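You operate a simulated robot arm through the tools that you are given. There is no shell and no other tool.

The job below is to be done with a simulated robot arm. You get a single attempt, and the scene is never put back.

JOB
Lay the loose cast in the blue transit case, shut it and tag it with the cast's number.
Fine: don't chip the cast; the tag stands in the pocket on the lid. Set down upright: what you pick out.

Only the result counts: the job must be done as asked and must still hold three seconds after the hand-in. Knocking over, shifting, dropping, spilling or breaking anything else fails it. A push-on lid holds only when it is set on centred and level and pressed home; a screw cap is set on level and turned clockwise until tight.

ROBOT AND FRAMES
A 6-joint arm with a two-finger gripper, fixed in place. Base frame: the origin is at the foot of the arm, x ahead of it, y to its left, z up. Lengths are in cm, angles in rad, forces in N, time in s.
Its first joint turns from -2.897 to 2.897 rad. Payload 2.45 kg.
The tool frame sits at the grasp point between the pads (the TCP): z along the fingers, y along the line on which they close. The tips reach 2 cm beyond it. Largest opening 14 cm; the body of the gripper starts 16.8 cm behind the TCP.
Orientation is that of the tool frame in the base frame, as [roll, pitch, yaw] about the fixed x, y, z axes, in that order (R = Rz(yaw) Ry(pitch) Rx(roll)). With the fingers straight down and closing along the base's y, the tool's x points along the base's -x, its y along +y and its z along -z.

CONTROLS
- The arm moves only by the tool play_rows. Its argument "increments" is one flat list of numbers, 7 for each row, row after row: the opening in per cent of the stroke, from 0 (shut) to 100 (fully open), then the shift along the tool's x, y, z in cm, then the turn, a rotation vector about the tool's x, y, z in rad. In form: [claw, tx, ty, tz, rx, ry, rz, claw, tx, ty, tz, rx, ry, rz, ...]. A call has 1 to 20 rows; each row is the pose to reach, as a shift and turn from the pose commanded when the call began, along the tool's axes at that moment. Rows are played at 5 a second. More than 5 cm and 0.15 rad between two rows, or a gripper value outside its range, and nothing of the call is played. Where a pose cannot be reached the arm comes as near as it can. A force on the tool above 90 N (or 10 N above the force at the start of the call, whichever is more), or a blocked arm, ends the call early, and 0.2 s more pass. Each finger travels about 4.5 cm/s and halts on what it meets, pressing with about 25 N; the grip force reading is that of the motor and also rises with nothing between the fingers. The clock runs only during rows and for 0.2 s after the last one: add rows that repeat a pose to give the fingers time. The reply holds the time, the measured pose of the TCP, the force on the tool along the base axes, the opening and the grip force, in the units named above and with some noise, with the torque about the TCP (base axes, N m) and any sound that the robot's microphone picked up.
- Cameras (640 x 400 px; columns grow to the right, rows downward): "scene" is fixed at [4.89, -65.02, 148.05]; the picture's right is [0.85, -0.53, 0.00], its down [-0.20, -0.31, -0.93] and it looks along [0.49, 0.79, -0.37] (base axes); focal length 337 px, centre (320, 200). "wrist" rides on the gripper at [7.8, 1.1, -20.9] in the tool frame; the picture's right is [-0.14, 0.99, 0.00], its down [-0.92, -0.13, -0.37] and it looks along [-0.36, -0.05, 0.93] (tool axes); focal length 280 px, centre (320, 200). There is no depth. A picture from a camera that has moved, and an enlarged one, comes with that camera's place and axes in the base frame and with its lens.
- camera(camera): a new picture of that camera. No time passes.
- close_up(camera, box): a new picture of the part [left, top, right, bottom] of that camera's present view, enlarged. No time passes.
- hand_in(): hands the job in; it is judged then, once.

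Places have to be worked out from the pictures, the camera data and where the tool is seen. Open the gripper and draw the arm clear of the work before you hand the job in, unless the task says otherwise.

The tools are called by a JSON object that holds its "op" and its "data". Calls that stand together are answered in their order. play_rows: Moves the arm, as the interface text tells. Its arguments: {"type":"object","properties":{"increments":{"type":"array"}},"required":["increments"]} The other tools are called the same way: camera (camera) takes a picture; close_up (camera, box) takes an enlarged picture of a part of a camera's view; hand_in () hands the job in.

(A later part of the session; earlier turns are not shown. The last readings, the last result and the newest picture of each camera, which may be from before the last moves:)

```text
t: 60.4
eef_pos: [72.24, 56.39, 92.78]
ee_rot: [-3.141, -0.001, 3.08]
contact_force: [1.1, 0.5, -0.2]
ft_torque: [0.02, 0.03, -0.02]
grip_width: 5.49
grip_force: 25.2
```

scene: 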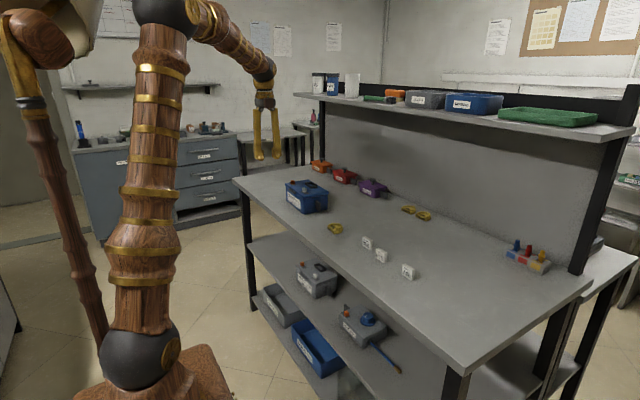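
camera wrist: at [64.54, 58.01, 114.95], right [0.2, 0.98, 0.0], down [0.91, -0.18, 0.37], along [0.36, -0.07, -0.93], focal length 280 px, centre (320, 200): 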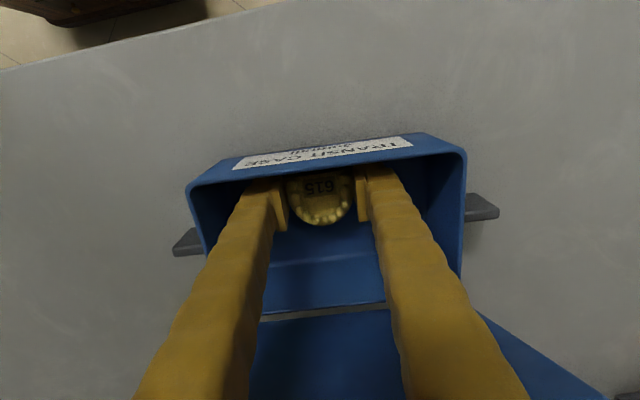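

I continue in 0.1 cm steps.

{"op": "play_rows", "data": {"increments": [37.7, 0, 0, 0.05, 0, 0, 0, 37.7, 0, 0, 0.1, 0, 0, 0, 37.7, 0, 0, 0.1, 0, 0, 0]}}

{"op": "close_up", "data": {"camera": "wrist", "box": [250, 150, 390, 240]}}

```text
t: 61.2
eef_pos: [72.29, 56.27, 92.65]
ee_rot: [-3.14, -0.001, 3.081]
contact_force: [-1.7, -4.2, 11.2]
ft_torque: [-0.2, 0.07, 0.01]
grip_width: 5.49
grip_force: 25.3
```

```text
4.44 times, centred on (320, 195) of wrist
camera zoom: at [64.47, 58.0, 113.81], right [0.2, 0.98, 0.0], down [0.91, -0.18, 0.37], along [0.36, -0.07, -0.93], focal length 1246 px, centre (320, 222)
```

zoom: 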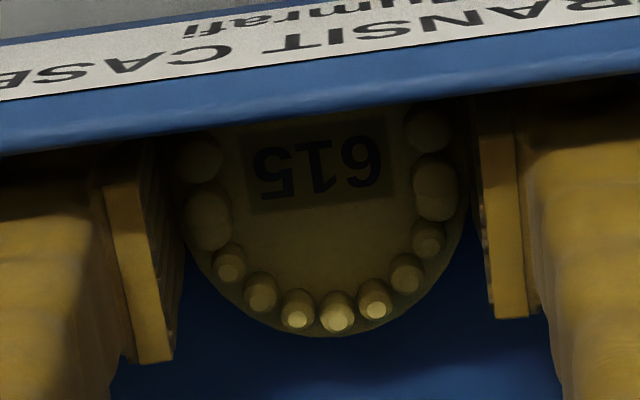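

The cast has touched the floor (about 11 N at z≈92.65). I relieve the pressure by a hair and open the fingers slowly.

{"op": "play_rows", "data": {"increments": [37.7, 0, 0, -0.06, 0, 0, 0, 38.5, 0, 0, -0.06, 0, 0, 0, 39.5, 0, 0, -0.06, 0, 0, 0, 41, 0, 0, -0.06, 0, 0, 0, 43, 0, 0, -0.06, 0, 0, 0, 46, 0, 0, -0.06, 0, 0, 0, 49, 0, 0, -0.06, 0, 0, 0, 49, 0, 0, -0.06, 0, 0, 0]}}

{"op": "close_up", "data": {"camera": "wrist", "box": [250, 150, 390, 240]}}

```text
t: 63.0
eef_pos: [72.13, 56.35, 92.81]
ee_rot: [3.141, -0.001, 3.08]
contact_force: [0.6, 0.4, 0.3]
ft_torque: [0.02, -0.01, 0.01]
grip_width: 6.88
grip_force: 0.1
```

```text
4.44 times, centred on (320, 195) of wrist
camera zoom: at [64.45, 57.98, 113.82], right [0.2, 0.98, 0.0], down [0.91, -0.18, 0.37], along [0.36, -0.07, -0.93], focal length 1246 px, centre (320, 222)
```

zoom: 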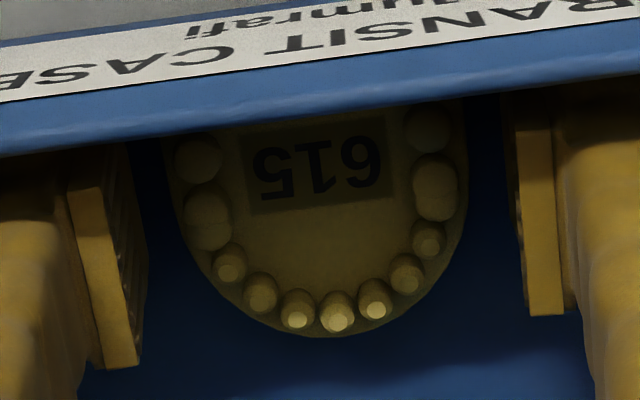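

The cast rests upright on the box floor, released. I withdraw straight up, staying clear of the lip, then look.

{"op": "play_rows", "data": {"increments": [49, 0, 0, -3, 0, 0, 0, 49, 0, 0, -7, 0, 0, 0, 49, 0.5, 0, -11, 0, 0, 0, 45, 1.5, 0, -15, 0, 0, 0, 40, 3, 0, -19, 0, 0, 0, 30, 5, 0, -23, 0, 0, 0, 20, 6, 0, -26, 0, 0, 0, 10, 6, 0, -26, 0, 0, 0, 0, 6, 0, -26, 0, 0, 0]}}

{"op": "camera", "data": {"camera": "wrist"}}

{"op": "close_up", "data": {"camera": "scene", "box": [265, 140, 345, 220]}}

```text
t: 65.0
eef_pos: [66.2, 56.79, 118.82]
ee_rot: [-3.14, -0.002, 3.08]
contact_force: [-0.1, -0.1, 0.2]
ft_torque: [0.01, -0.01, 0.02]
grip_width: 0.0
grip_force: 16.0
```

```text
taken
camera wrist: at [58.31, 58.42, 139.86], right [0.2, 0.98, 0.0], down [0.91, -0.18, 0.37], along [0.36, -0.07, -0.93], focal length 280 px, centre (320, 200)
```

wrist: 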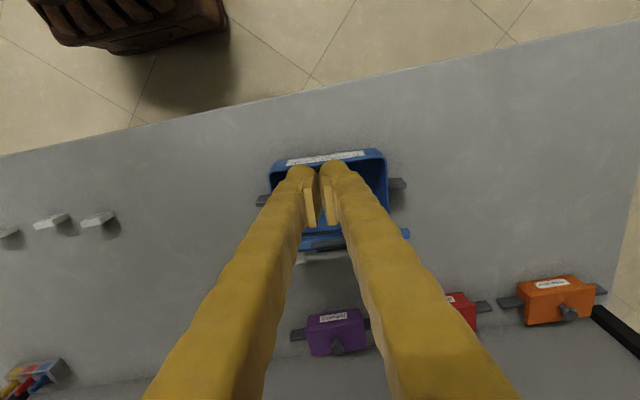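

```text
5.00 times, centred on (305, 180) of scene
camera zoom: at [4.89, -65.02, 148.05], right [0.85, -0.53, 0.0], down [-0.2, -0.31, -0.93], along [0.49, 0.79, -0.37], focal length 1686 px, centre (395, 300)
```

zoom: 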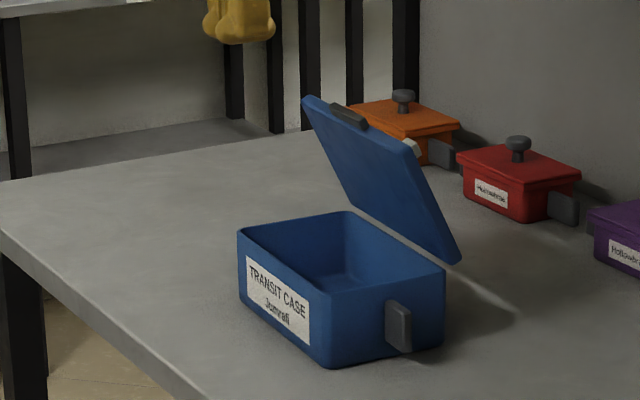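

The lid remains open and the cast lies inside. With fingers closed, I go over the lid with a slight forward tilt and come down behind its free edge, ready to swing it shut.

{"op": "play_rows", "data": {"increments": [0, -4, 0.1, 0, 0, -0.1, 0, 0, -8, 0.2, 0, 0, -0.2, 0, 0, -11.5, 0.3, 0.5, 0, -0.3, 0, 0, -12.5, 0.4, 2, 0, -0.3, 0, 0, -13.4, 0.4, 5, 0, -0.3, 0, 0, -13.4, 0.4, 5, 0, -0.3, 0]}}

{"op": "camera", "data": {"camera": "wrist"}}

{"op": "close_up", "data": {"camera": "scene", "box": [275, 130, 355, 210]}}

```text
t: 66.4
eef_pos: [79.47, 56.38, 113.88]
ee_rot: [-3.141, 0.3, 3.081]
contact_force: [0.0, -0.6, -0.1]
ft_torque: [-0.01, 0.0, 0.03]
grip_width: 0.0
grip_force: 24.9
```

```text
taken
camera wrist: at [65.93, 58.41, 131.67], right [0.19, 0.98, 0.04], down [0.76, -0.17, 0.62], along [0.62, -0.09, -0.78], focal length 280 px, centre (320, 200)
```

wrist: 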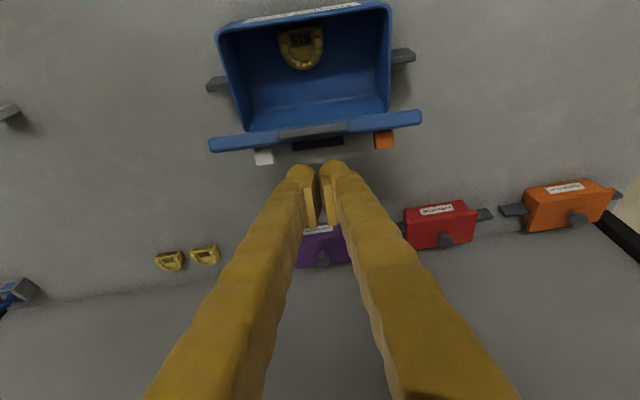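

```text
5.00 times, centred on (315, 170) of scene
camera zoom: at [4.89, -65.02, 148.05], right [0.85, -0.53, 0.0], down [-0.2, -0.31, -0.93], along [0.49, 0.79, -0.37], focal length 1686 px, centre (345, 350)
```

zoom: 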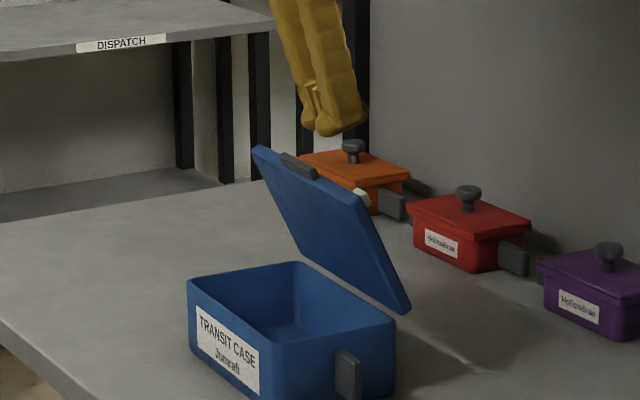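

The wrist view confirms the cast is inside and the fingers are just behind the lid's edge. I go down 4.4 cm along the fingers behind the lid.

{"op": "play_rows", "data": {"increments": [0, 0, 0, 2.2, 0, 0, 0, 0, 0, 0, 4.4, 0, 0, 0, 0, 0, 0, 4.4, 0, 0, 0]}}

{"op": "camera", "data": {"camera": "wrist"}}

{"op": "close_up", "data": {"camera": "scene", "box": [275, 130, 355, 210]}}

```text
t: 67.2
eef_pos: [80.84, 56.35, 109.65]
ee_rot: [-3.14, 0.299, 3.081]
contact_force: [-0.5, -0.5, 0.2]
ft_torque: [0.03, -0.02, 0.02]
grip_width: 0.02
grip_force: 24.8
```

```text
taken
camera wrist: at [67.22, 58.29, 127.48], right [0.19, 0.98, 0.04], down [0.76, -0.17, 0.62], along [0.62, -0.09, -0.78], focal length 280 px, centre (320, 200)
```

wrist: 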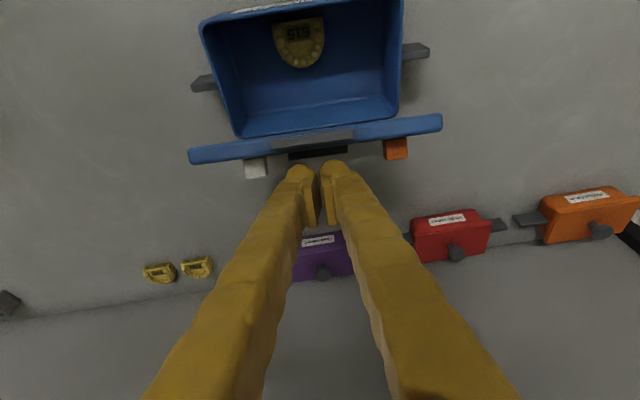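

```text
5.00 times, centred on (315, 170) of scene
camera zoom: at [4.89, -65.02, 148.05], right [0.85, -0.53, 0.0], down [-0.2, -0.31, -0.93], along [0.49, 0.79, -0.37], focal length 1686 px, centre (345, 350)
```

zoom: 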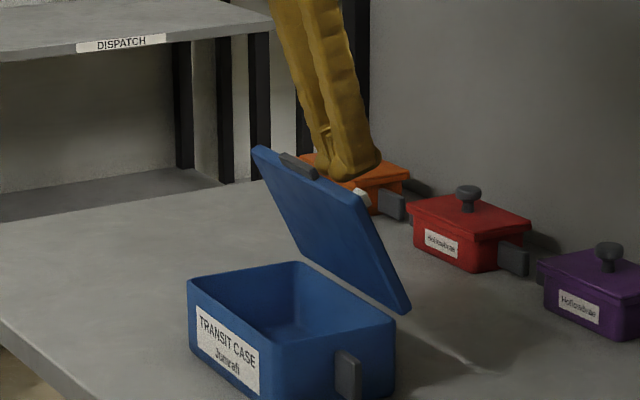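

The fingers are behind the lid without contact. I begin sweeping the lid forward along its arc in moderate steps, to about 40°.

{"op": "play_rows", "data": {"increments": [0, 0.67, 0, -0.3, 0, 0, 0, 0, 1.34, 0, -0.61, 0, 0, 0, 0, 2.12, 0, -0.56, 0, 0.025, 0, 0, 2.91, 0, -0.5, 0, 0.05, 0, 0, 3.77, 0, -0.3, 0, 0.075, 0, 0, 4.63, 0, -0.08, 0, 0.1, 0, 0, 5.45, 0, 0.28, 0, 0.125, 0, 0, 6.27, 0, 0.65, 0, 0.15, 0, 0, 6.27, 0, 0.65, 0, 0.15, 0]}}

{"op": "camera", "data": {"camera": "wrist"}}

{"op": "close_up", "data": {"camera": "scene", "box": [275, 130, 355, 210]}}

```text
t: 69.2
eef_pos: [75.16, 56.64, 107.04]
ee_rot: [-3.141, 0.148, 3.082]
contact_force: [-0.8, 0.0, 0.0]
ft_torque: [-0.01, 0.0, -0.03]
grip_width: 0.01
grip_force: 25.1
```

```text
taken
camera wrist: at [64.39, 58.41, 126.72], right [0.2, 0.98, 0.02], down [0.85, -0.18, 0.5], along [0.49, -0.08, -0.87], focal length 280 px, centre (320, 200)
```

wrist: 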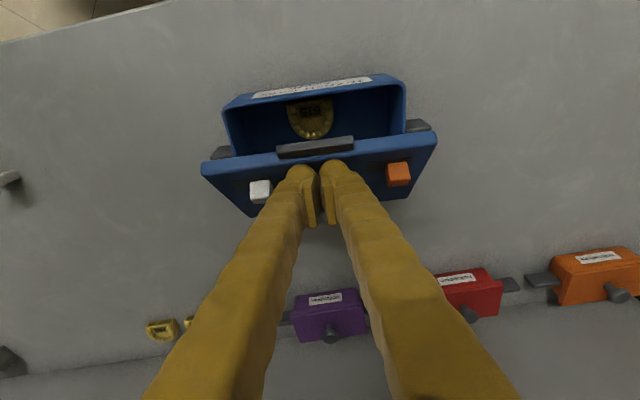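

```text
5.00 times, centred on (315, 170) of scene
camera zoom: at [4.89, -65.02, 148.05], right [0.85, -0.53, 0.0], down [-0.2, -0.31, -0.93], along [0.49, 0.79, -0.37], focal length 1686 px, centre (345, 350)
```

zoom: 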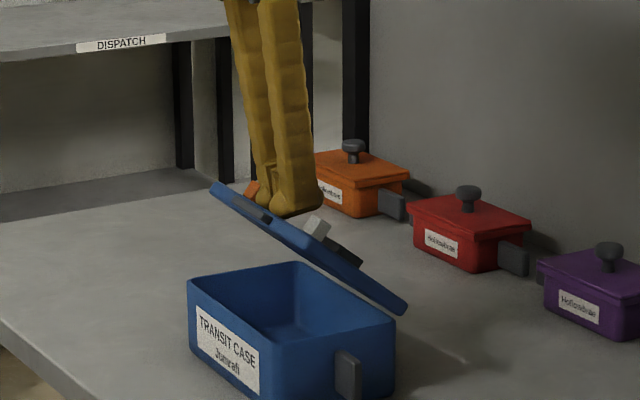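

The lid follows smoothly and the box has not moved. I continue pushing it down to nearly shut.

{"op": "play_rows", "data": {"increments": [0, 0.67, 0, 0.63, 0, 0.025, 0, 0, 1.34, 0, 1.26, 0, 0.05, 0, 0, 1.9, 0, 2, 0, 0.075, 0, 0, 2.46, 0, 2.74, 0, 0.1, 0, 0, 2.9, 0, 3.58, 0, 0.125, 0, 0, 3.33, 0, 4.42, 0, 0.15, 0, 0, 3.6, 0, 5.05, 0, 0.15, 0, 0, 3.88, 0, 5.7, 0, 0.15, 0, 0, 3.88, 0, 5.7, 0, 0.15, 0]}}

{"op": "camera", "data": {"camera": "wrist"}}

{"op": "close_up", "data": {"camera": "scene", "box": [275, 150, 339, 214]}}

```text
t: 71.2
eef_pos: [72.31, 56.73, 100.84]
ee_rot: [-3.14, -0.003, 3.08]
contact_force: [1.5, 0.4, 0.7]
ft_torque: [0.02, 0.01, 0.02]
grip_width: 0.0
grip_force: 24.5
```

```text
taken
camera wrist: at [64.46, 58.42, 121.9], right [0.2, 0.98, 0.0], down [0.91, -0.18, 0.37], along [0.36, -0.07, -0.93], focal length 280 px, centre (320, 200)
```

wrist: 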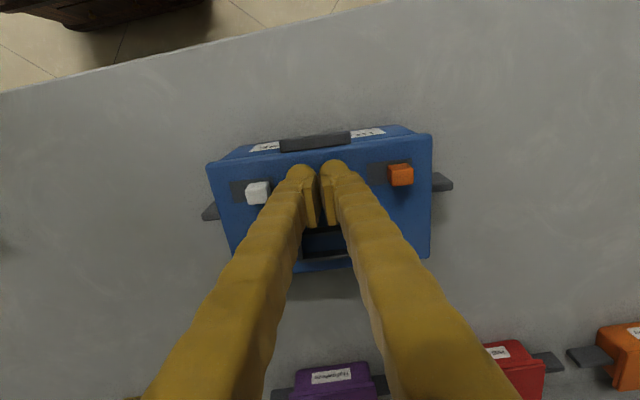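

```text
6.25 times, centred on (307, 182) of scene
camera zoom: at [4.89, -65.02, 148.05], right [0.85, -0.53, 0.0], down [-0.2, -0.31, -0.93], along [0.49, 0.79, -0.37], focal length 2107 px, centre (401, 312)
```

zoom: 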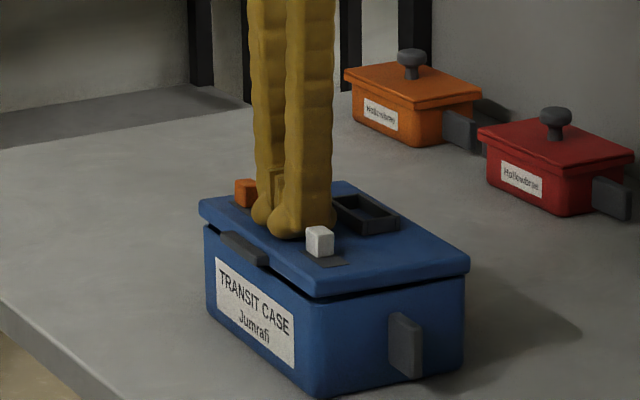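

The lid is nearly closed with a small gap at the front. I press it down in fine steps until it seats.

{"op": "play_rows", "data": {"increments": [0, 0, 0, 0.15, 0, 0, 0, 0, 0, 0, 0.3, 0, 0, 0, 0, 0, 0, 0.45, 0, 0, 0, 0, 0, 0, 0.45, 0, 0, 0]}}

{"op": "close_up", "data": {"camera": "scene", "box": [275, 165, 339, 214]}}

```text
t: 72.2
eef_pos: [72.08, 56.74, 100.51]
ee_rot: [3.14, 0.0, 3.082]
contact_force: [0.7, 0.9, 8.3]
ft_torque: [0.04, -0.04, 0.02]
grip_width: 0.59
grip_force: 24.9
```

```text
8.16 times, centred on (307, 190) of scene
camera zoom: at [4.89, -65.02, 148.05], right [0.85, -0.53, 0.0], down [-0.2, -0.31, -0.93], along [0.49, 0.79, -0.37], focal length 2752 px, centre (426, 286)
```

zoom: 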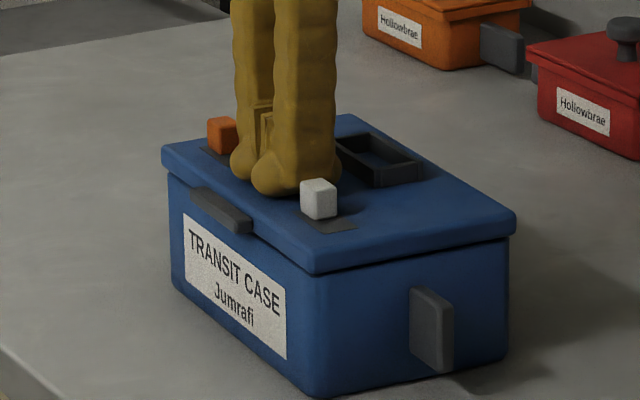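

The lid sits at 8 N. I press slightly more to make sure it is home and listen for any sound.

{"op": "play_rows", "data": {"increments": [0, 0, 0, 0.06, 0, 0, 0, 0, 0, 0, 0.12, 0, 0, 0, 0, 0, 0, 0.12, 0, 0, 0]}}

{"op": "close_up", "data": {"camera": "scene", "box": [275, 165, 339, 214]}}

```text
t: 73.0
eef_pos: [72.28, 56.73, 100.44]
ee_rot: [3.141, 0.0, 3.081]
contact_force: [-1.1, -1.7, 22.2]
ft_torque: [-0.03, -0.08, 0.01]
grip_width: 0.59
grip_force: 25.2
```

```text
8.16 times, centred on (307, 190) of scene
camera zoom: at [4.89, -65.02, 148.05], right [0.85, -0.53, 0.0], down [-0.2, -0.31, -0.93], along [0.49, 0.79, -0.37], focal length 2752 px, centre (426, 286)
```

zoom: 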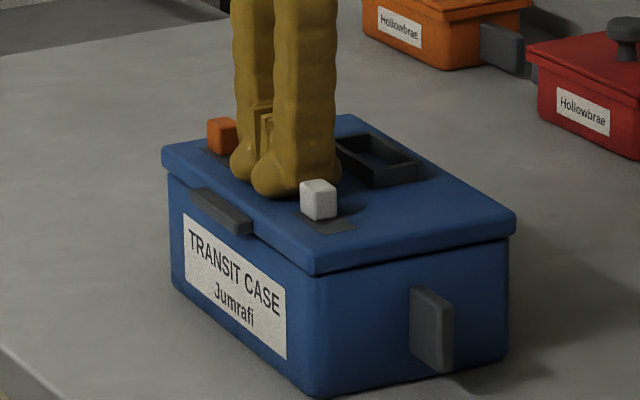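

The lid is fully seated. Now I lift off and travel at height to view the tags.

{"op": "play_rows", "data": {"increments": [0, 0, 0, -3, 0, 0, 0, 10, 0.5, -0.5, -7.5, 0, 0, 0, 25, 1, -3.5, -11, 0, 0, 0, 40, 1.5, -7.5, -13.5, 0, 0, 0, 55, 2, -12, -15.5, 0, 0, 0, 70, 2.5, -16.5, -15.5, 0, 0, 0, 85, 3, -21, -15.5, 0, 0, 0, 100, 3.5, -25.5, -15.5, 0, 0, 0, 100, 4, -30, -15.5, 0, 0, 0, 100, 4.5, -34.5, -15.5, 0, 0, 0, 100, 5, -39, -15.5, 0, 0, 0, 100, 5.5, -43.5, -15.5, 0, 0, 0, 100, 6, -48, -15.5, 0, 0, 0, 100, 6.14, -51.2, -15.5, 0, 0, 0, 100, 6.14, -51.2, -15.5, 0, 0, 0]}}

{"op": "camera", "data": {"camera": "wrist"}}

{"op": "close_up", "data": {"camera": "scene", "box": [275, 165, 339, 214]}}

{"op": "close_up", "data": {"camera": "scene", "box": [355, 230, 420, 285]}}

```text
t: 76.2
eef_pos: [62.88, 5.86, 115.93]
ee_rot: [-3.141, -0.003, 3.081]
contact_force: [-0.4, 0.1, 0.8]
ft_torque: [0.02, 0.05, -0.02]
grip_width: 13.98
grip_force: 0.1
```

```text
taken
camera wrist: at [55.03, 7.57, 136.89], right [0.2, 0.98, 0.0], down [0.91, -0.18, 0.37], along [0.36, -0.07, -0.93], focal length 280 px, centre (320, 200)
```

wrist: 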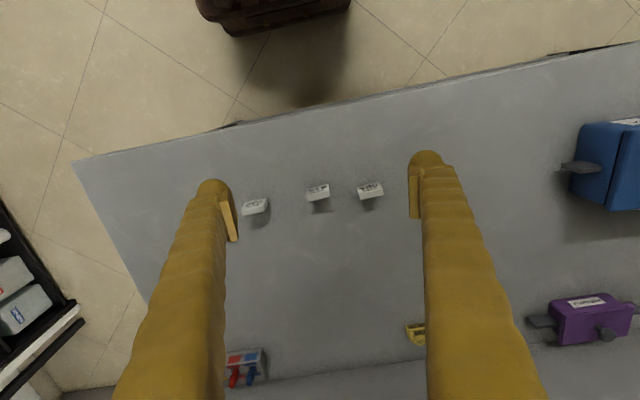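

```text
8.16 times, centred on (307, 190) of scene
camera zoom: at [4.89, -65.02, 148.05], right [0.85, -0.53, 0.0], down [-0.2, -0.31, -0.93], along [0.49, 0.79, -0.37], focal length 2752 px, centre (426, 286)
```

zoom: 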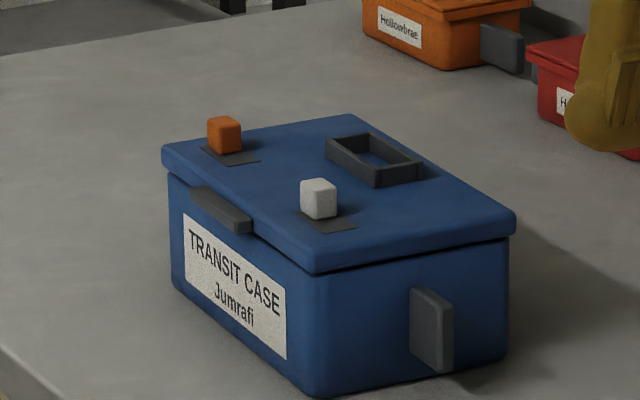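

```text
7.27 times, centred on (388, 258) of scene
camera zoom: at [4.89, -65.02, 148.05], right [0.85, -0.53, 0.0], down [-0.2, -0.31, -0.93], along [0.49, 0.79, -0.37], focal length 2452 px, centre (-171, -218)
```

zoom: 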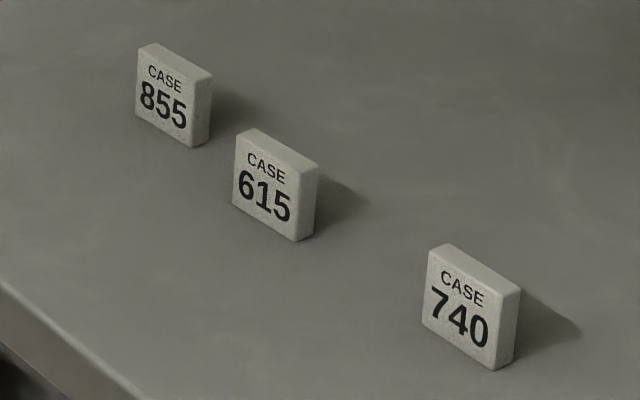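

The case is shut. The middle tag reads 615. I zoom in to measure its pose and size.

{"op": "close_up", "data": {"camera": "wrist", "box": [290, 170, 350, 210]}}

{"op": "close_up", "data": {"camera": "scene", "box": [372, 243, 392, 267]}}

{"op": "close_up", "data": {"camera": "wrist", "box": [230, 160, 400, 240]}}

```text
10.00 times, centred on (320, 190) of wrist
camera zoom: at [55.03, 7.57, 136.89], right [0.2, 0.98, 0.0], down [0.91, -0.18, 0.37], along [0.36, -0.07, -0.93], focal length 2804 px, centre (320, 300)
```

zoom: 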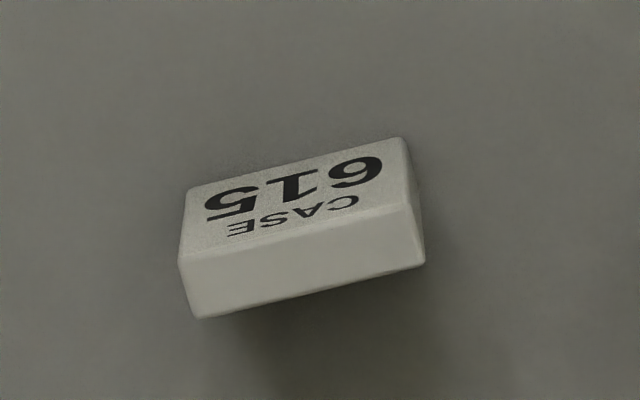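

```text
16.00 times, centred on (382, 255) of scene
camera zoom: at [4.89, -65.02, 148.05], right [0.85, -0.53, 0.0], down [-0.2, -0.31, -0.93], along [0.49, 0.79, -0.37], focal length 5394 px, centre (-672, -680)
```

zoom: 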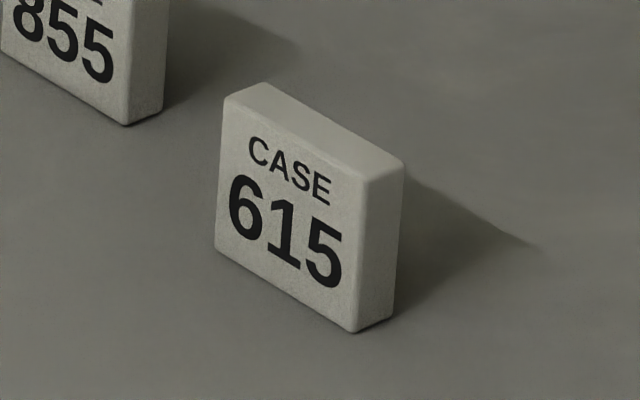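

```text
3.76 times, centred on (315, 200) of wrist
camera zoom: at [55.03, 7.57, 136.89], right [0.2, 0.98, 0.0], down [0.91, -0.18, 0.37], along [0.36, -0.07, -0.93], focal length 1056 px, centre (339, 200)
```

zoom: 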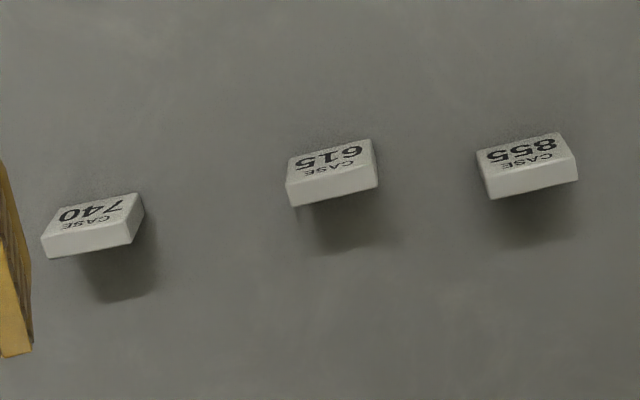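

Tag 615 is about 3.9 wide, 1.05 thick and 3.6 high, centred at ≈(71.05, 4.0) with yaw ≈ +0.05. I turn the gripper to close across its thickness and come above it.

{"op": "play_rows", "data": {"increments": [90, -0.75, -0.13, 1, 0, 0, 0.1325, 80, -1.5, -0.25, 2, 0, 0, 0.265, 70, -2.25, -0.38, 3, 0, 0, 0.397, 60, -3, -0.5, 4, 0, 0, 0.53, 50, -3.75, -0.64, 5, 0, 0, 0.662, 45, -4.5, -0.76, 6, 0, 0, 0.795, 40, -5.25, -0.9, 7, 0, 0, 0.927, 36, -6, -1.02, 8, 0, 0, 1.06, 36, -6.75, -1.15, 9.3, 0, 0, 1.192, 36, -7.5, -1.27, 10.6, 0, 0, 1.325, 36, -8.25, -1.4, 11.9, 0, 0, 1.457, 36, -8.25, -1.4, 11.9, 0, 0, 1.457]}}

{"op": "camera", "data": {"camera": "wrist"}}

{"op": "close_up", "data": {"camera": "wrist", "box": [240, 120, 400, 240]}}

{"op": "close_up", "data": {"camera": "scene", "box": [350, 200, 420, 280]}}

```text
t: 78.8
eef_pos: [71.11, 4.01, 103.7]
ee_rot: [-3.14, 0.001, 1.624]
contact_force: [1.0, -0.2, 0.1]
ft_torque: [0.02, -0.04, 0.0]
grip_width: 5.04
grip_force: 0.0
```

```text
taken
camera wrist: at [71.66, 12.03, 124.77], right [1.0, -0.09, 0.0], down [-0.08, -0.93, 0.37], along [-0.03, -0.37, -0.93], focal length 280 px, centre (320, 200)
```

wrist: 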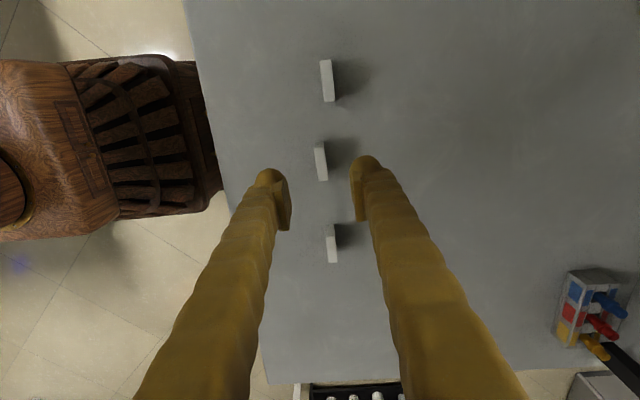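

```text
3.33 times, centred on (320, 180) of wrist
camera zoom: at [71.66, 12.03, 124.77], right [1.0, -0.09, 0.0], down [-0.08, -0.93, 0.37], along [-0.03, -0.37, -0.93], focal length 935 px, centre (320, 267)
```

zoom: 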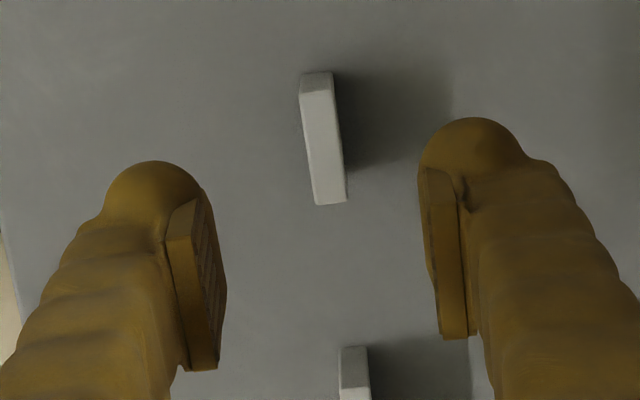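

```text
5.00 times, centred on (385, 240) of scene
camera zoom: at [4.89, -65.02, 148.05], right [0.85, -0.53, 0.0], down [-0.2, -0.31, -0.93], along [0.49, 0.79, -0.37], focal length 1686 px, centre (-5, 0)
```

zoom: 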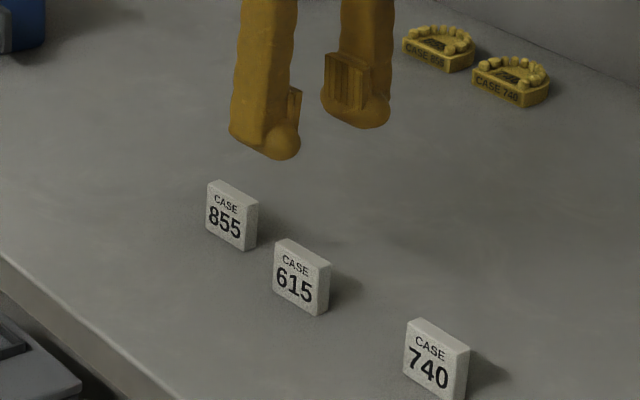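

The tag's top is centred between the fingers within 0.05 cm. I descend so the tips stay 1.5 cm above the table, leaving the tag's lower part free for the pocket.

{"op": "play_rows", "data": {"increments": [36, 0, 0, 3, 0, 0, 0, 36, 0, 0, 6, 0, 0, 0, 36, 0, 0, 8.5, 0, 0, 0, 36, 0, 0, 10.2, 0, 0, 0, 36, 0, 0, 10.2, 0, 0, 0]}}

{"op": "close_up", "data": {"camera": "wrist", "box": [240, 120, 400, 240]}}

{"op": "close_up", "data": {"camera": "scene", "box": [360, 220, 410, 275]}}

```text
t: 80.0
eef_pos: [70.97, 4.08, 93.57]
ee_rot: [-3.139, -0.001, 1.625]
contact_force: [0.5, 0.2, -0.1]
ft_torque: [-0.02, -0.03, -0.02]
grip_width: 5.03
grip_force: 0.1
```

```text
3.33 times, centred on (320, 180) of wrist
camera zoom: at [71.63, 12.13, 114.59], right [1.0, -0.08, 0.0], down [-0.08, -0.93, 0.37], along [-0.03, -0.37, -0.93], focal length 935 px, centre (320, 267)
```

zoom: 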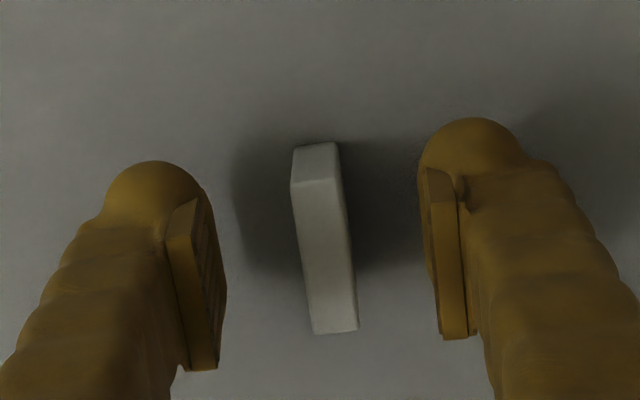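

```text
7.27 times, centred on (385, 248) of scene
camera zoom: at [4.89, -65.02, 148.05], right [0.85, -0.53, 0.0], down [-0.2, -0.31, -0.93], along [0.49, 0.79, -0.37], focal length 2452 px, centre (-153, -146)
```

zoom: 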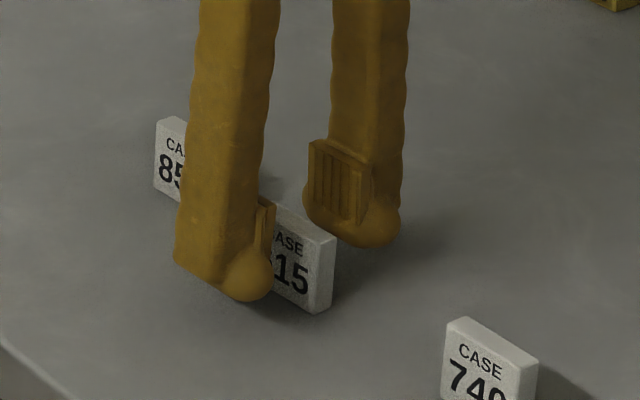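

The tag stands centred between the pads. I close gradually onto it.

{"op": "play_rows", "data": {"increments": [28, 0, 0, 0, 0, 0, 0, 20, 0, 0, 0, 0, 0, 0, 15, 0, 0, 0, 0, 0, 0, 12, 0, 0, 0, 0, 0, 0, 10, 0, 0, 0, 0, 0, 0, 9, 0, 0, 0, 0, 0, 0, 8, 0, 0, 0, 0, 0, 0, 7, 0, 0, 0, 0, 0, 0, 6, 0, 0, 0, 0, 0, 0, 6, 0, 0, 0, 0, 0, 0]}}

{"op": "close_up", "data": {"camera": "wrist", "box": [240, 120, 400, 240]}}

```text
t: 82.2
eef_pos: [71.05, 4.21, 93.6]
ee_rot: [-3.14, -0.001, 1.625]
contact_force: [-0.1, -0.1, 0.1]
ft_torque: [0.01, -0.03, 0.03]
grip_width: 0.98
grip_force: 25.1
```

```text
3.33 times, centred on (320, 180) of wrist
camera zoom: at [71.63, 12.13, 114.6], right [1.0, -0.08, 0.0], down [-0.08, -0.93, 0.37], along [-0.03, -0.37, -0.93], focal length 935 px, centre (320, 267)
```

zoom: 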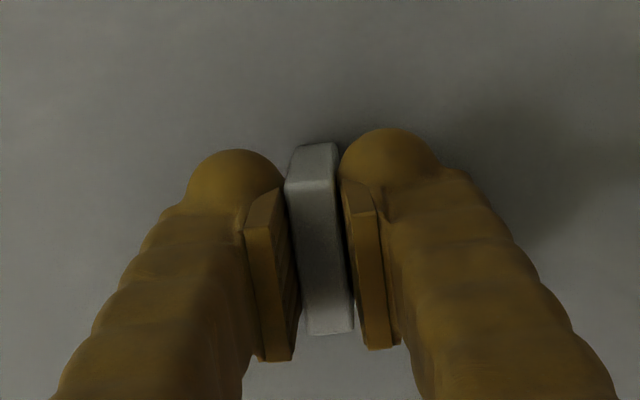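

The tag is held (width ≈1.0 cm, 25 N). I lift it straight up and check.

{"op": "play_rows", "data": {"increments": [6, 0, 0, -1, 0, 0, 0, 6, 0, 0, -3, 0, 0, 0, 6, 0, 0, -6, 0, 0, 0, 6, 0, 0, -10, 0, 0, 0, 6, 0, 0, -14, 0, 0, 0, 6, 0, 0, -14, 0, 0, 0]}}

{"op": "close_up", "data": {"camera": "wrist", "box": [240, 120, 400, 240]}}

{"op": "close_up", "data": {"camera": "scene", "box": [340, 150, 420, 280]}}

```text
t: 83.6
eef_pos: [71.12, 4.04, 107.74]
ee_rot: [-3.14, 0.001, 1.625]
contact_force: [0.6, -0.4, -0.5]
ft_torque: [0.0, 0.01, -0.01]
grip_width: 0.98
grip_force: 24.7
```

```text
3.33 times, centred on (320, 180) of wrist
camera zoom: at [71.74, 11.9, 128.79], right [1.0, -0.08, 0.0], down [-0.08, -0.93, 0.37], along [-0.03, -0.37, -0.93], focal length 935 px, centre (320, 267)
```

zoom: 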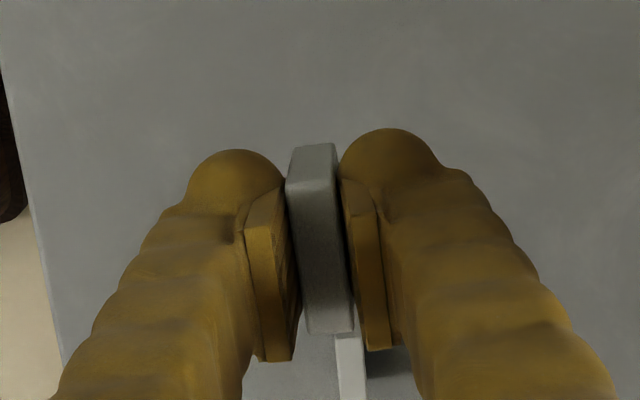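

```text
3.08 times, centred on (380, 215) of scene
camera zoom: at [4.89, -65.02, 148.05], right [0.85, -0.53, 0.0], down [-0.2, -0.31, -0.93], along [0.49, 0.79, -0.37], focal length 1037 px, centre (135, 154)
```

zoom: 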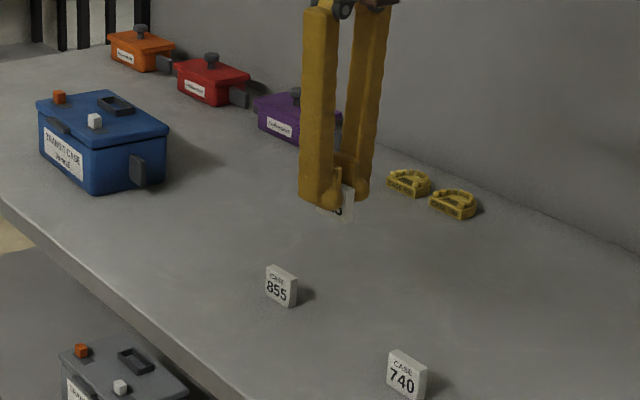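

The tag is upright and firm in the grip. I carry it at height toward the case, keeping short of the pocket so I can measure it.

{"op": "play_rows", "data": {"increments": [6, 2, 0.25, -2, 0, 0, 0, 6, 5.5, 0.7, -4, 0, 0, 0, 6, 9.5, 1.2, -6.3, 0, 0, 0.02, 6, 13.5, 1.7, -6.3, 0, 0, 0.04, 6, 17.5, 2.2, -6.3, 0, 0, 0.06, 6, 21.5, 2.7, -6.3, 0, 0, 0.08, 6, 25.5, 3.2, -6.3, 0, 0, 0.1, 6, 29.5, 3.7, -6.3, 0, 0, 0.11, 6, 33.5, 4.2, -6.3, 0, 0, 0.12, 6, 37.5, 4.7, -6.3, 0, 0, 0.125, 6, 40.5, 5, -6.3, 0, 0, 0.125, 6, 41.8, 5.17, -6.3, 0, 0, 0.125, 6, 41.8, 5.17, -6.3, 0, 0, 0.125]}}

{"op": "camera", "data": {"camera": "wrist"}}

{"op": "close_up", "data": {"camera": "scene", "box": [265, 130, 365, 220]}}

```text
t: 86.4
eef_pos: [73.99, 46.12, 113.99]
ee_rot: [-3.14, 0.0, 1.498]
contact_force: [-0.3, -0.4, 0.0]
ft_torque: [0.04, 0.0, 0.01]
grip_width: 0.94
grip_force: 25.0
```

```text
taken
camera wrist: at [75.6, 54.02, 134.97], right [0.98, -0.21, 0.0], down [-0.19, -0.91, 0.37], along [-0.08, -0.36, -0.93], focal length 280 px, centre (320, 200)
```

wrist: 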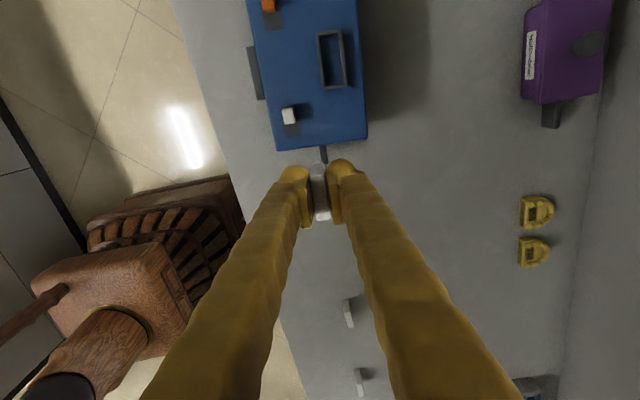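

```text
4.44 times, centred on (315, 175) of scene
camera zoom: at [4.89, -65.02, 148.05], right [0.85, -0.53, 0.0], down [-0.2, -0.31, -0.93], along [0.49, 0.79, -0.37], focal length 1498 px, centre (342, 311)
```

zoom: 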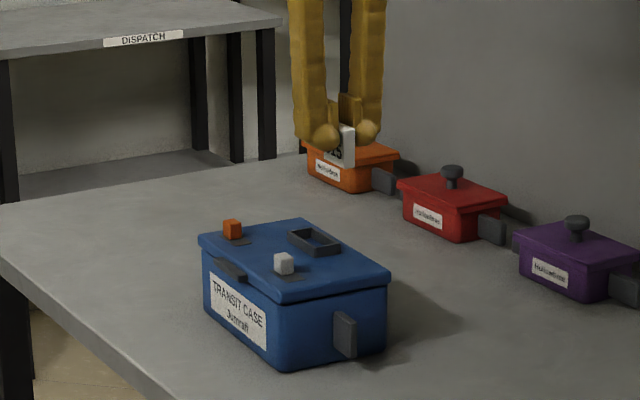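

The pocket is visible in the wrist view. I enlarge it to measure its centre, rotation and inner size, and the tag in the grip.

{"op": "close_up", "data": {"camera": "wrist", "box": [240, 0, 380, 160]}}

{"op": "close_up", "data": {"camera": "wrist", "box": [310, 20, 352, 96]}}

{"op": "close_up", "data": {"camera": "wrist", "box": [290, 150, 360, 230]}}

{"op": "close_up", "data": {"camera": "scene", "box": [325, 140, 355, 176]}}

```text
2.50 times, centred on (310, 80) of wrist
camera zoom: at [75.6, 54.02, 134.97], right [0.98, -0.21, 0.0], down [-0.19, -0.91, 0.37], along [-0.08, -0.36, -0.93], focal length 701 px, centre (345, 500)
```

zoom: 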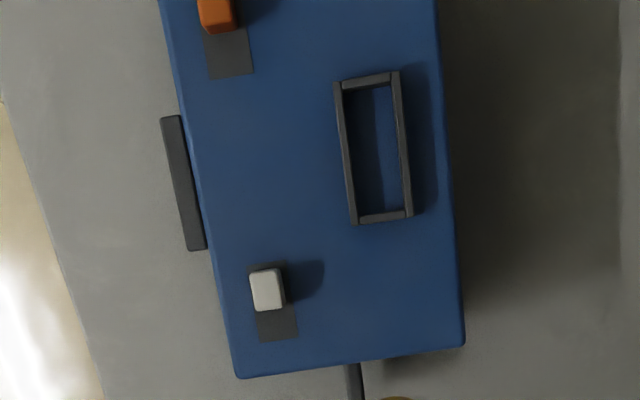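

```text
5.26 times, centred on (331, 58) of wrist
camera zoom: at [75.6, 54.02, 134.97], right [0.98, -0.21, 0.0], down [-0.19, -0.91, 0.37], along [-0.08, -0.36, -0.93], focal length 1476 px, centre (262, 947)
```

zoom: 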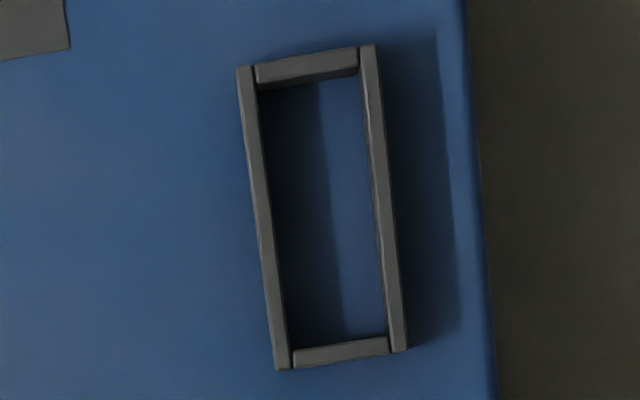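

```text
5.00 times, centred on (325, 190) of wrist
camera zoom: at [75.6, 54.02, 134.97], right [0.98, -0.21, 0.0], down [-0.19, -0.91, 0.37], along [-0.08, -0.36, -0.93], focal length 1402 px, centre (295, 250)
```

zoom: 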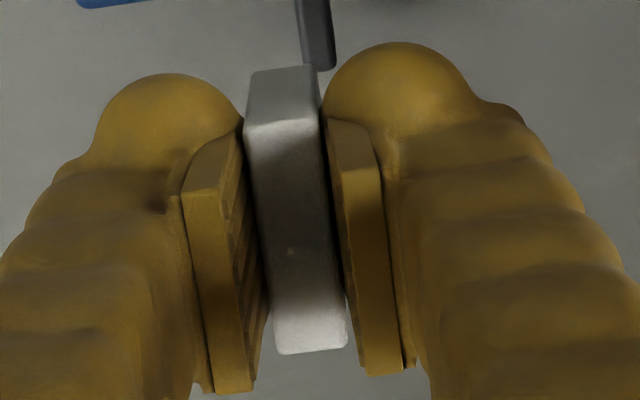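

```text
11.11 times, centred on (340, 158) of scene
camera zoom: at [4.89, -65.02, 148.05], right [0.85, -0.53, 0.0], down [-0.2, -0.31, -0.93], along [0.49, 0.79, -0.37], focal length 3746 px, centre (98, 667)
```

zoom: 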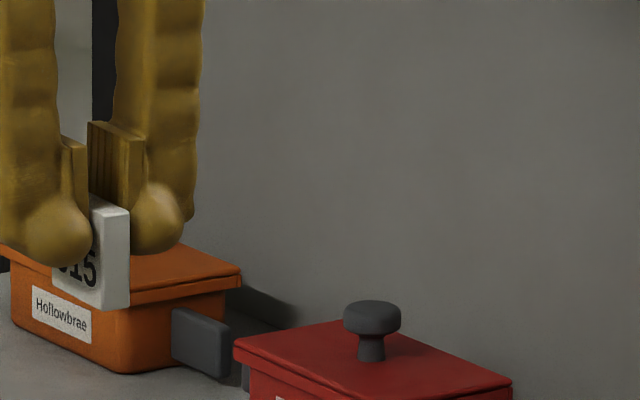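

The pocket's outer frame is about 5.95×2.95 cm (inner ≈5.1×2.05), centred at ≈(77.56, 56.71), yaw -0.07, which matches the tool. I move the tag directly above it with its bottom still 5 cm over the lid.

{"op": "play_rows", "data": {"increments": [6, 2.7, 0.7, 1.5, 0, 0, 0, 6, 5.4, 1.4, 3, 0, 0, 0, 6, 8.1, 2.1, 4.5, 0, 0, 0, 6, 10.87, 2.82, 5.93, 0, 0, 0, 6, 10.87, 2.82, 5.93, 0, 0, 0, 6, 10.87, 2.82, 5.93, 0, 0, 0]}}

{"op": "camera", "data": {"camera": "wrist"}}

{"op": "close_up", "data": {"camera": "wrist", "box": [270, 100, 370, 230]}}

{"op": "close_up", "data": {"camera": "scene", "box": [285, 150, 345, 200]}}

```text
t: 87.8
eef_pos: [77.54, 56.85, 107.99]
ee_rot: [-3.14, 0.0, 1.501]
contact_force: [-0.7, 0.4, 0.1]
ft_torque: [0.02, -0.03, 0.0]
grip_width: 0.98
grip_force: 24.4
```

```text
taken
camera wrist: at [79.12, 64.66, 129.03], right [0.98, -0.21, 0.0], down [-0.19, -0.91, 0.37], along [-0.08, -0.36, -0.93], focal length 280 px, centre (320, 200)
```

wrist: 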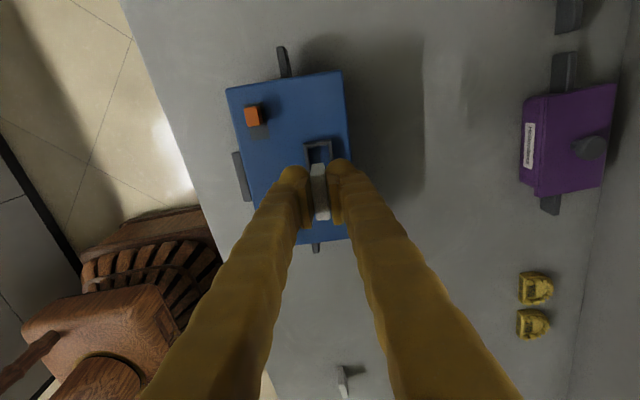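

```text
3.08 times, centred on (320, 165) of wrist
camera zoom: at [79.12, 64.66, 129.03], right [0.98, -0.21, 0.0], down [-0.19, -0.91, 0.37], along [-0.08, -0.36, -0.93], focal length 863 px, centre (320, 308)
```

zoom: 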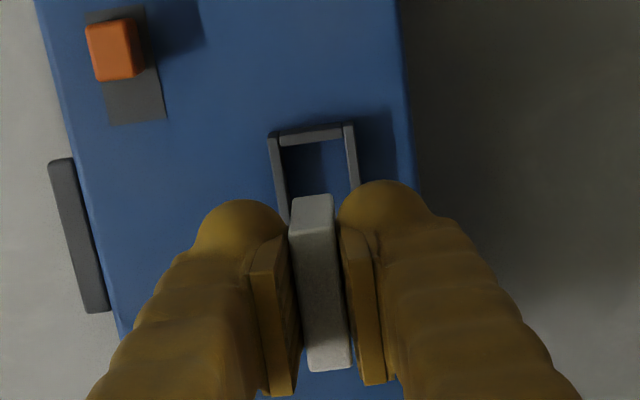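

```text
8.00 times, centred on (315, 175) of scene
camera zoom: at [4.89, -65.02, 148.05], right [0.85, -0.53, 0.0], down [-0.2, -0.31, -0.93], along [0.49, 0.79, -0.37], focal length 2697 px, centre (360, 400)
```

zoom: 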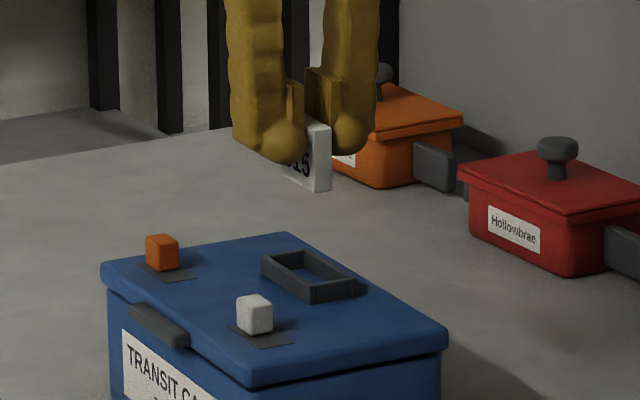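

The tag's centre is ≈(77.5, 56.7) against the pocket's (77.57, 56.7) — within 0.1 cm. I lower until the tag's bottom is about 0.5 cm above the frame and check again.

{"op": "play_rows", "data": {"increments": [6, 0, 0.08, 1.5, 0, 0, 0, 6, 0, 0.08, 3, 0, 0, 0, 6, 0, 0.08, 4.3, 0, 0, 0, 6, 0, 0.08, 4.3, 0, 0, 0]}}

{"op": "close_up", "data": {"camera": "scene", "box": [295, 165, 335, 195]}}

{"op": "close_up", "data": {"camera": "wrist", "box": [270, 100, 370, 230]}}

```text
t: 88.8
eef_pos: [77.53, 56.66, 103.62]
ee_rot: [-3.142, -0.002, 1.499]
contact_force: [-0.1, 0.9, 0.1]
ft_torque: [-0.02, 0.0, 0.04]
grip_width: 0.97
grip_force: 25.4
```

```text
13.33 times, centred on (315, 180) of scene
camera zoom: at [4.89, -65.02, 148.05], right [0.85, -0.53, 0.0], down [-0.2, -0.31, -0.93], along [0.49, 0.79, -0.37], focal length 4495 px, centre (387, 467)
```

zoom: 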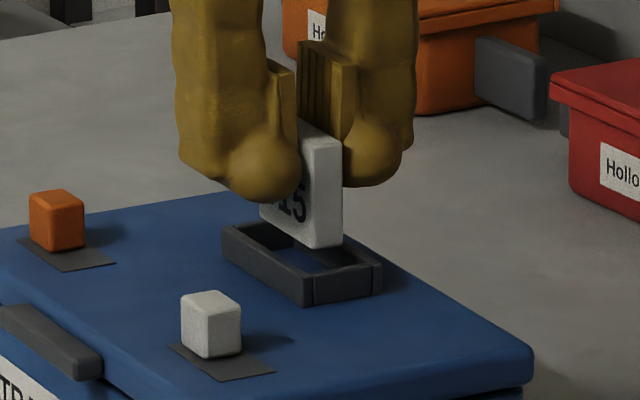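

```text
3.08 times, centred on (320, 165) of wrist
camera zoom: at [79.14, 64.55, 124.67], right [0.98, -0.21, 0.0], down [-0.19, -0.91, 0.37], along [-0.08, -0.36, -0.93], focal length 863 px, centre (320, 308)
```

zoom: 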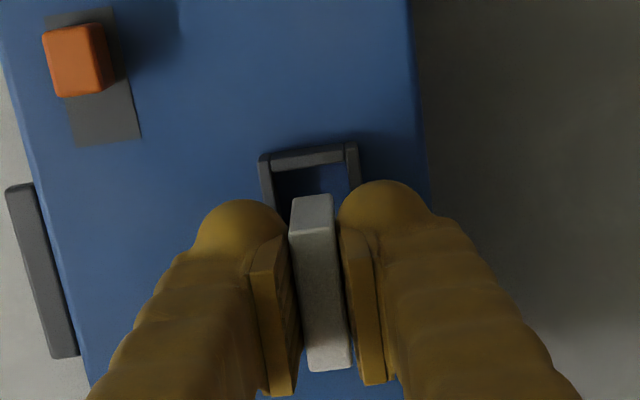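

The tag hangs right over the pocket opening. I lower it into the pocket in small steps.

{"op": "play_rows", "data": {"increments": [6, 0, 0, 0.3, 0, 0, 0, 6, 0, 0, 0.6, 0, 0, 0, 6, 0, 0, 0.9, 0, 0, 0, 6, 0, 0, 1.1, 0, 0, 0, 6, 0, 0, 1.1, 0, 0, 0]}}

{"op": "close_up", "data": {"camera": "scene", "box": [295, 165, 335, 195]}}

{"op": "close_up", "data": {"camera": "wrist", "box": [270, 100, 370, 230]}}

```text
t: 90.0
eef_pos: [77.62, 56.62, 102.72]
ee_rot: [-3.139, 0.0, 1.5]
contact_force: [0.4, 0.9, -0.6]
ft_torque: [0.02, -0.01, -0.02]
grip_width: 0.97
grip_force: 24.9
```

```text
13.33 times, centred on (315, 180) of scene
camera zoom: at [4.89, -65.02, 148.05], right [0.85, -0.53, 0.0], down [-0.2, -0.31, -0.93], along [0.49, 0.79, -0.37], focal length 4495 px, centre (387, 467)
```

zoom: 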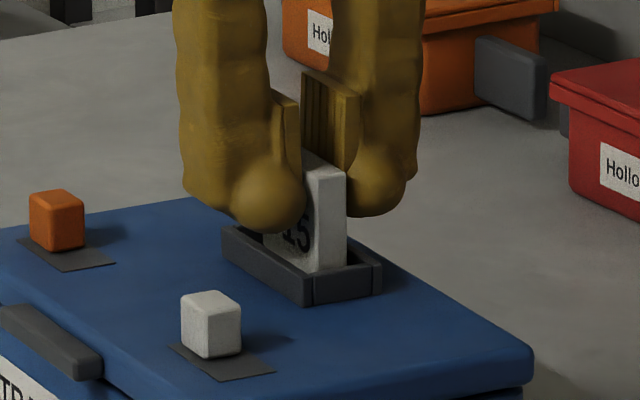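

```text
3.08 times, centred on (320, 165) of wrist
camera zoom: at [79.24, 64.49, 123.64], right [0.98, -0.21, 0.0], down [-0.19, -0.91, 0.37], along [-0.08, -0.36, -0.93], focal length 863 px, centre (320, 308)
```

zoom: 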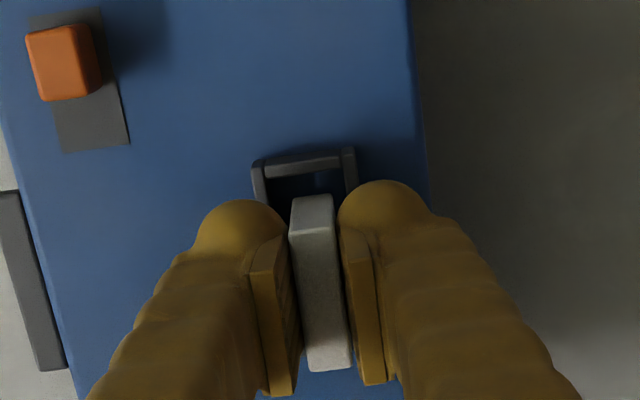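

The tag's lower end has entered the pocket without contact. I go down further in 0.1 cm steps until it touches the floor.

{"op": "play_rows", "data": {"increments": [6, 0, 0, 0.1, 0, 0, 0, 6, 0, 0, 0.2, 0, 0, 0, 6, 0, 0, 0.3, 0, 0, 0, 6, 0, 0, 0.3, 0, 0, 0]}}

```text
t: 91.0
eef_pos: [77.6, 56.76, 102.39]
ee_rot: [-3.139, 0.001, 1.499]
contact_force: [-0.3, 0.4, -0.2]
ft_torque: [-0.02, 0.0, -0.02]
grip_width: 0.98
grip_force: 24.8
```

No contact yet; I continue by another 0.2 cm.

{"op": "play_rows", "data": {"increments": [6, 0, 0, 0.1, 0, 0, 0, 6, 0, 0, 0.2, 0, 0, 0, 6, 0, 0, 0.2, 0, 0, 0]}}

```text
t: 91.8
eef_pos: [77.61, 56.72, 102.2]
ee_rot: [-3.139, -0.001, 1.5]
contact_force: [0.2, -0.1, 0.1]
ft_torque: [-0.05, -0.03, -0.02]
grip_width: 0.99
grip_force: 25.7
```

Still free at z≈102.2; I go down in finer steps.

{"op": "play_rows", "data": {"increments": [6, 0, 0, 0.05, 0, 0, 0, 6, 0, 0, 0.1, 0, 0, 0, 6, 0, 0, 0.1, 0, 0, 0]}}

```text
t: 92.6
eef_pos: [77.62, 56.73, 102.14]
ee_rot: [-3.14, 0.0, 1.498]
contact_force: [0.1, 0.2, 3.8]
ft_torque: [-0.03, -0.01, 0.01]
grip_width: 0.96
grip_force: 25.3
```

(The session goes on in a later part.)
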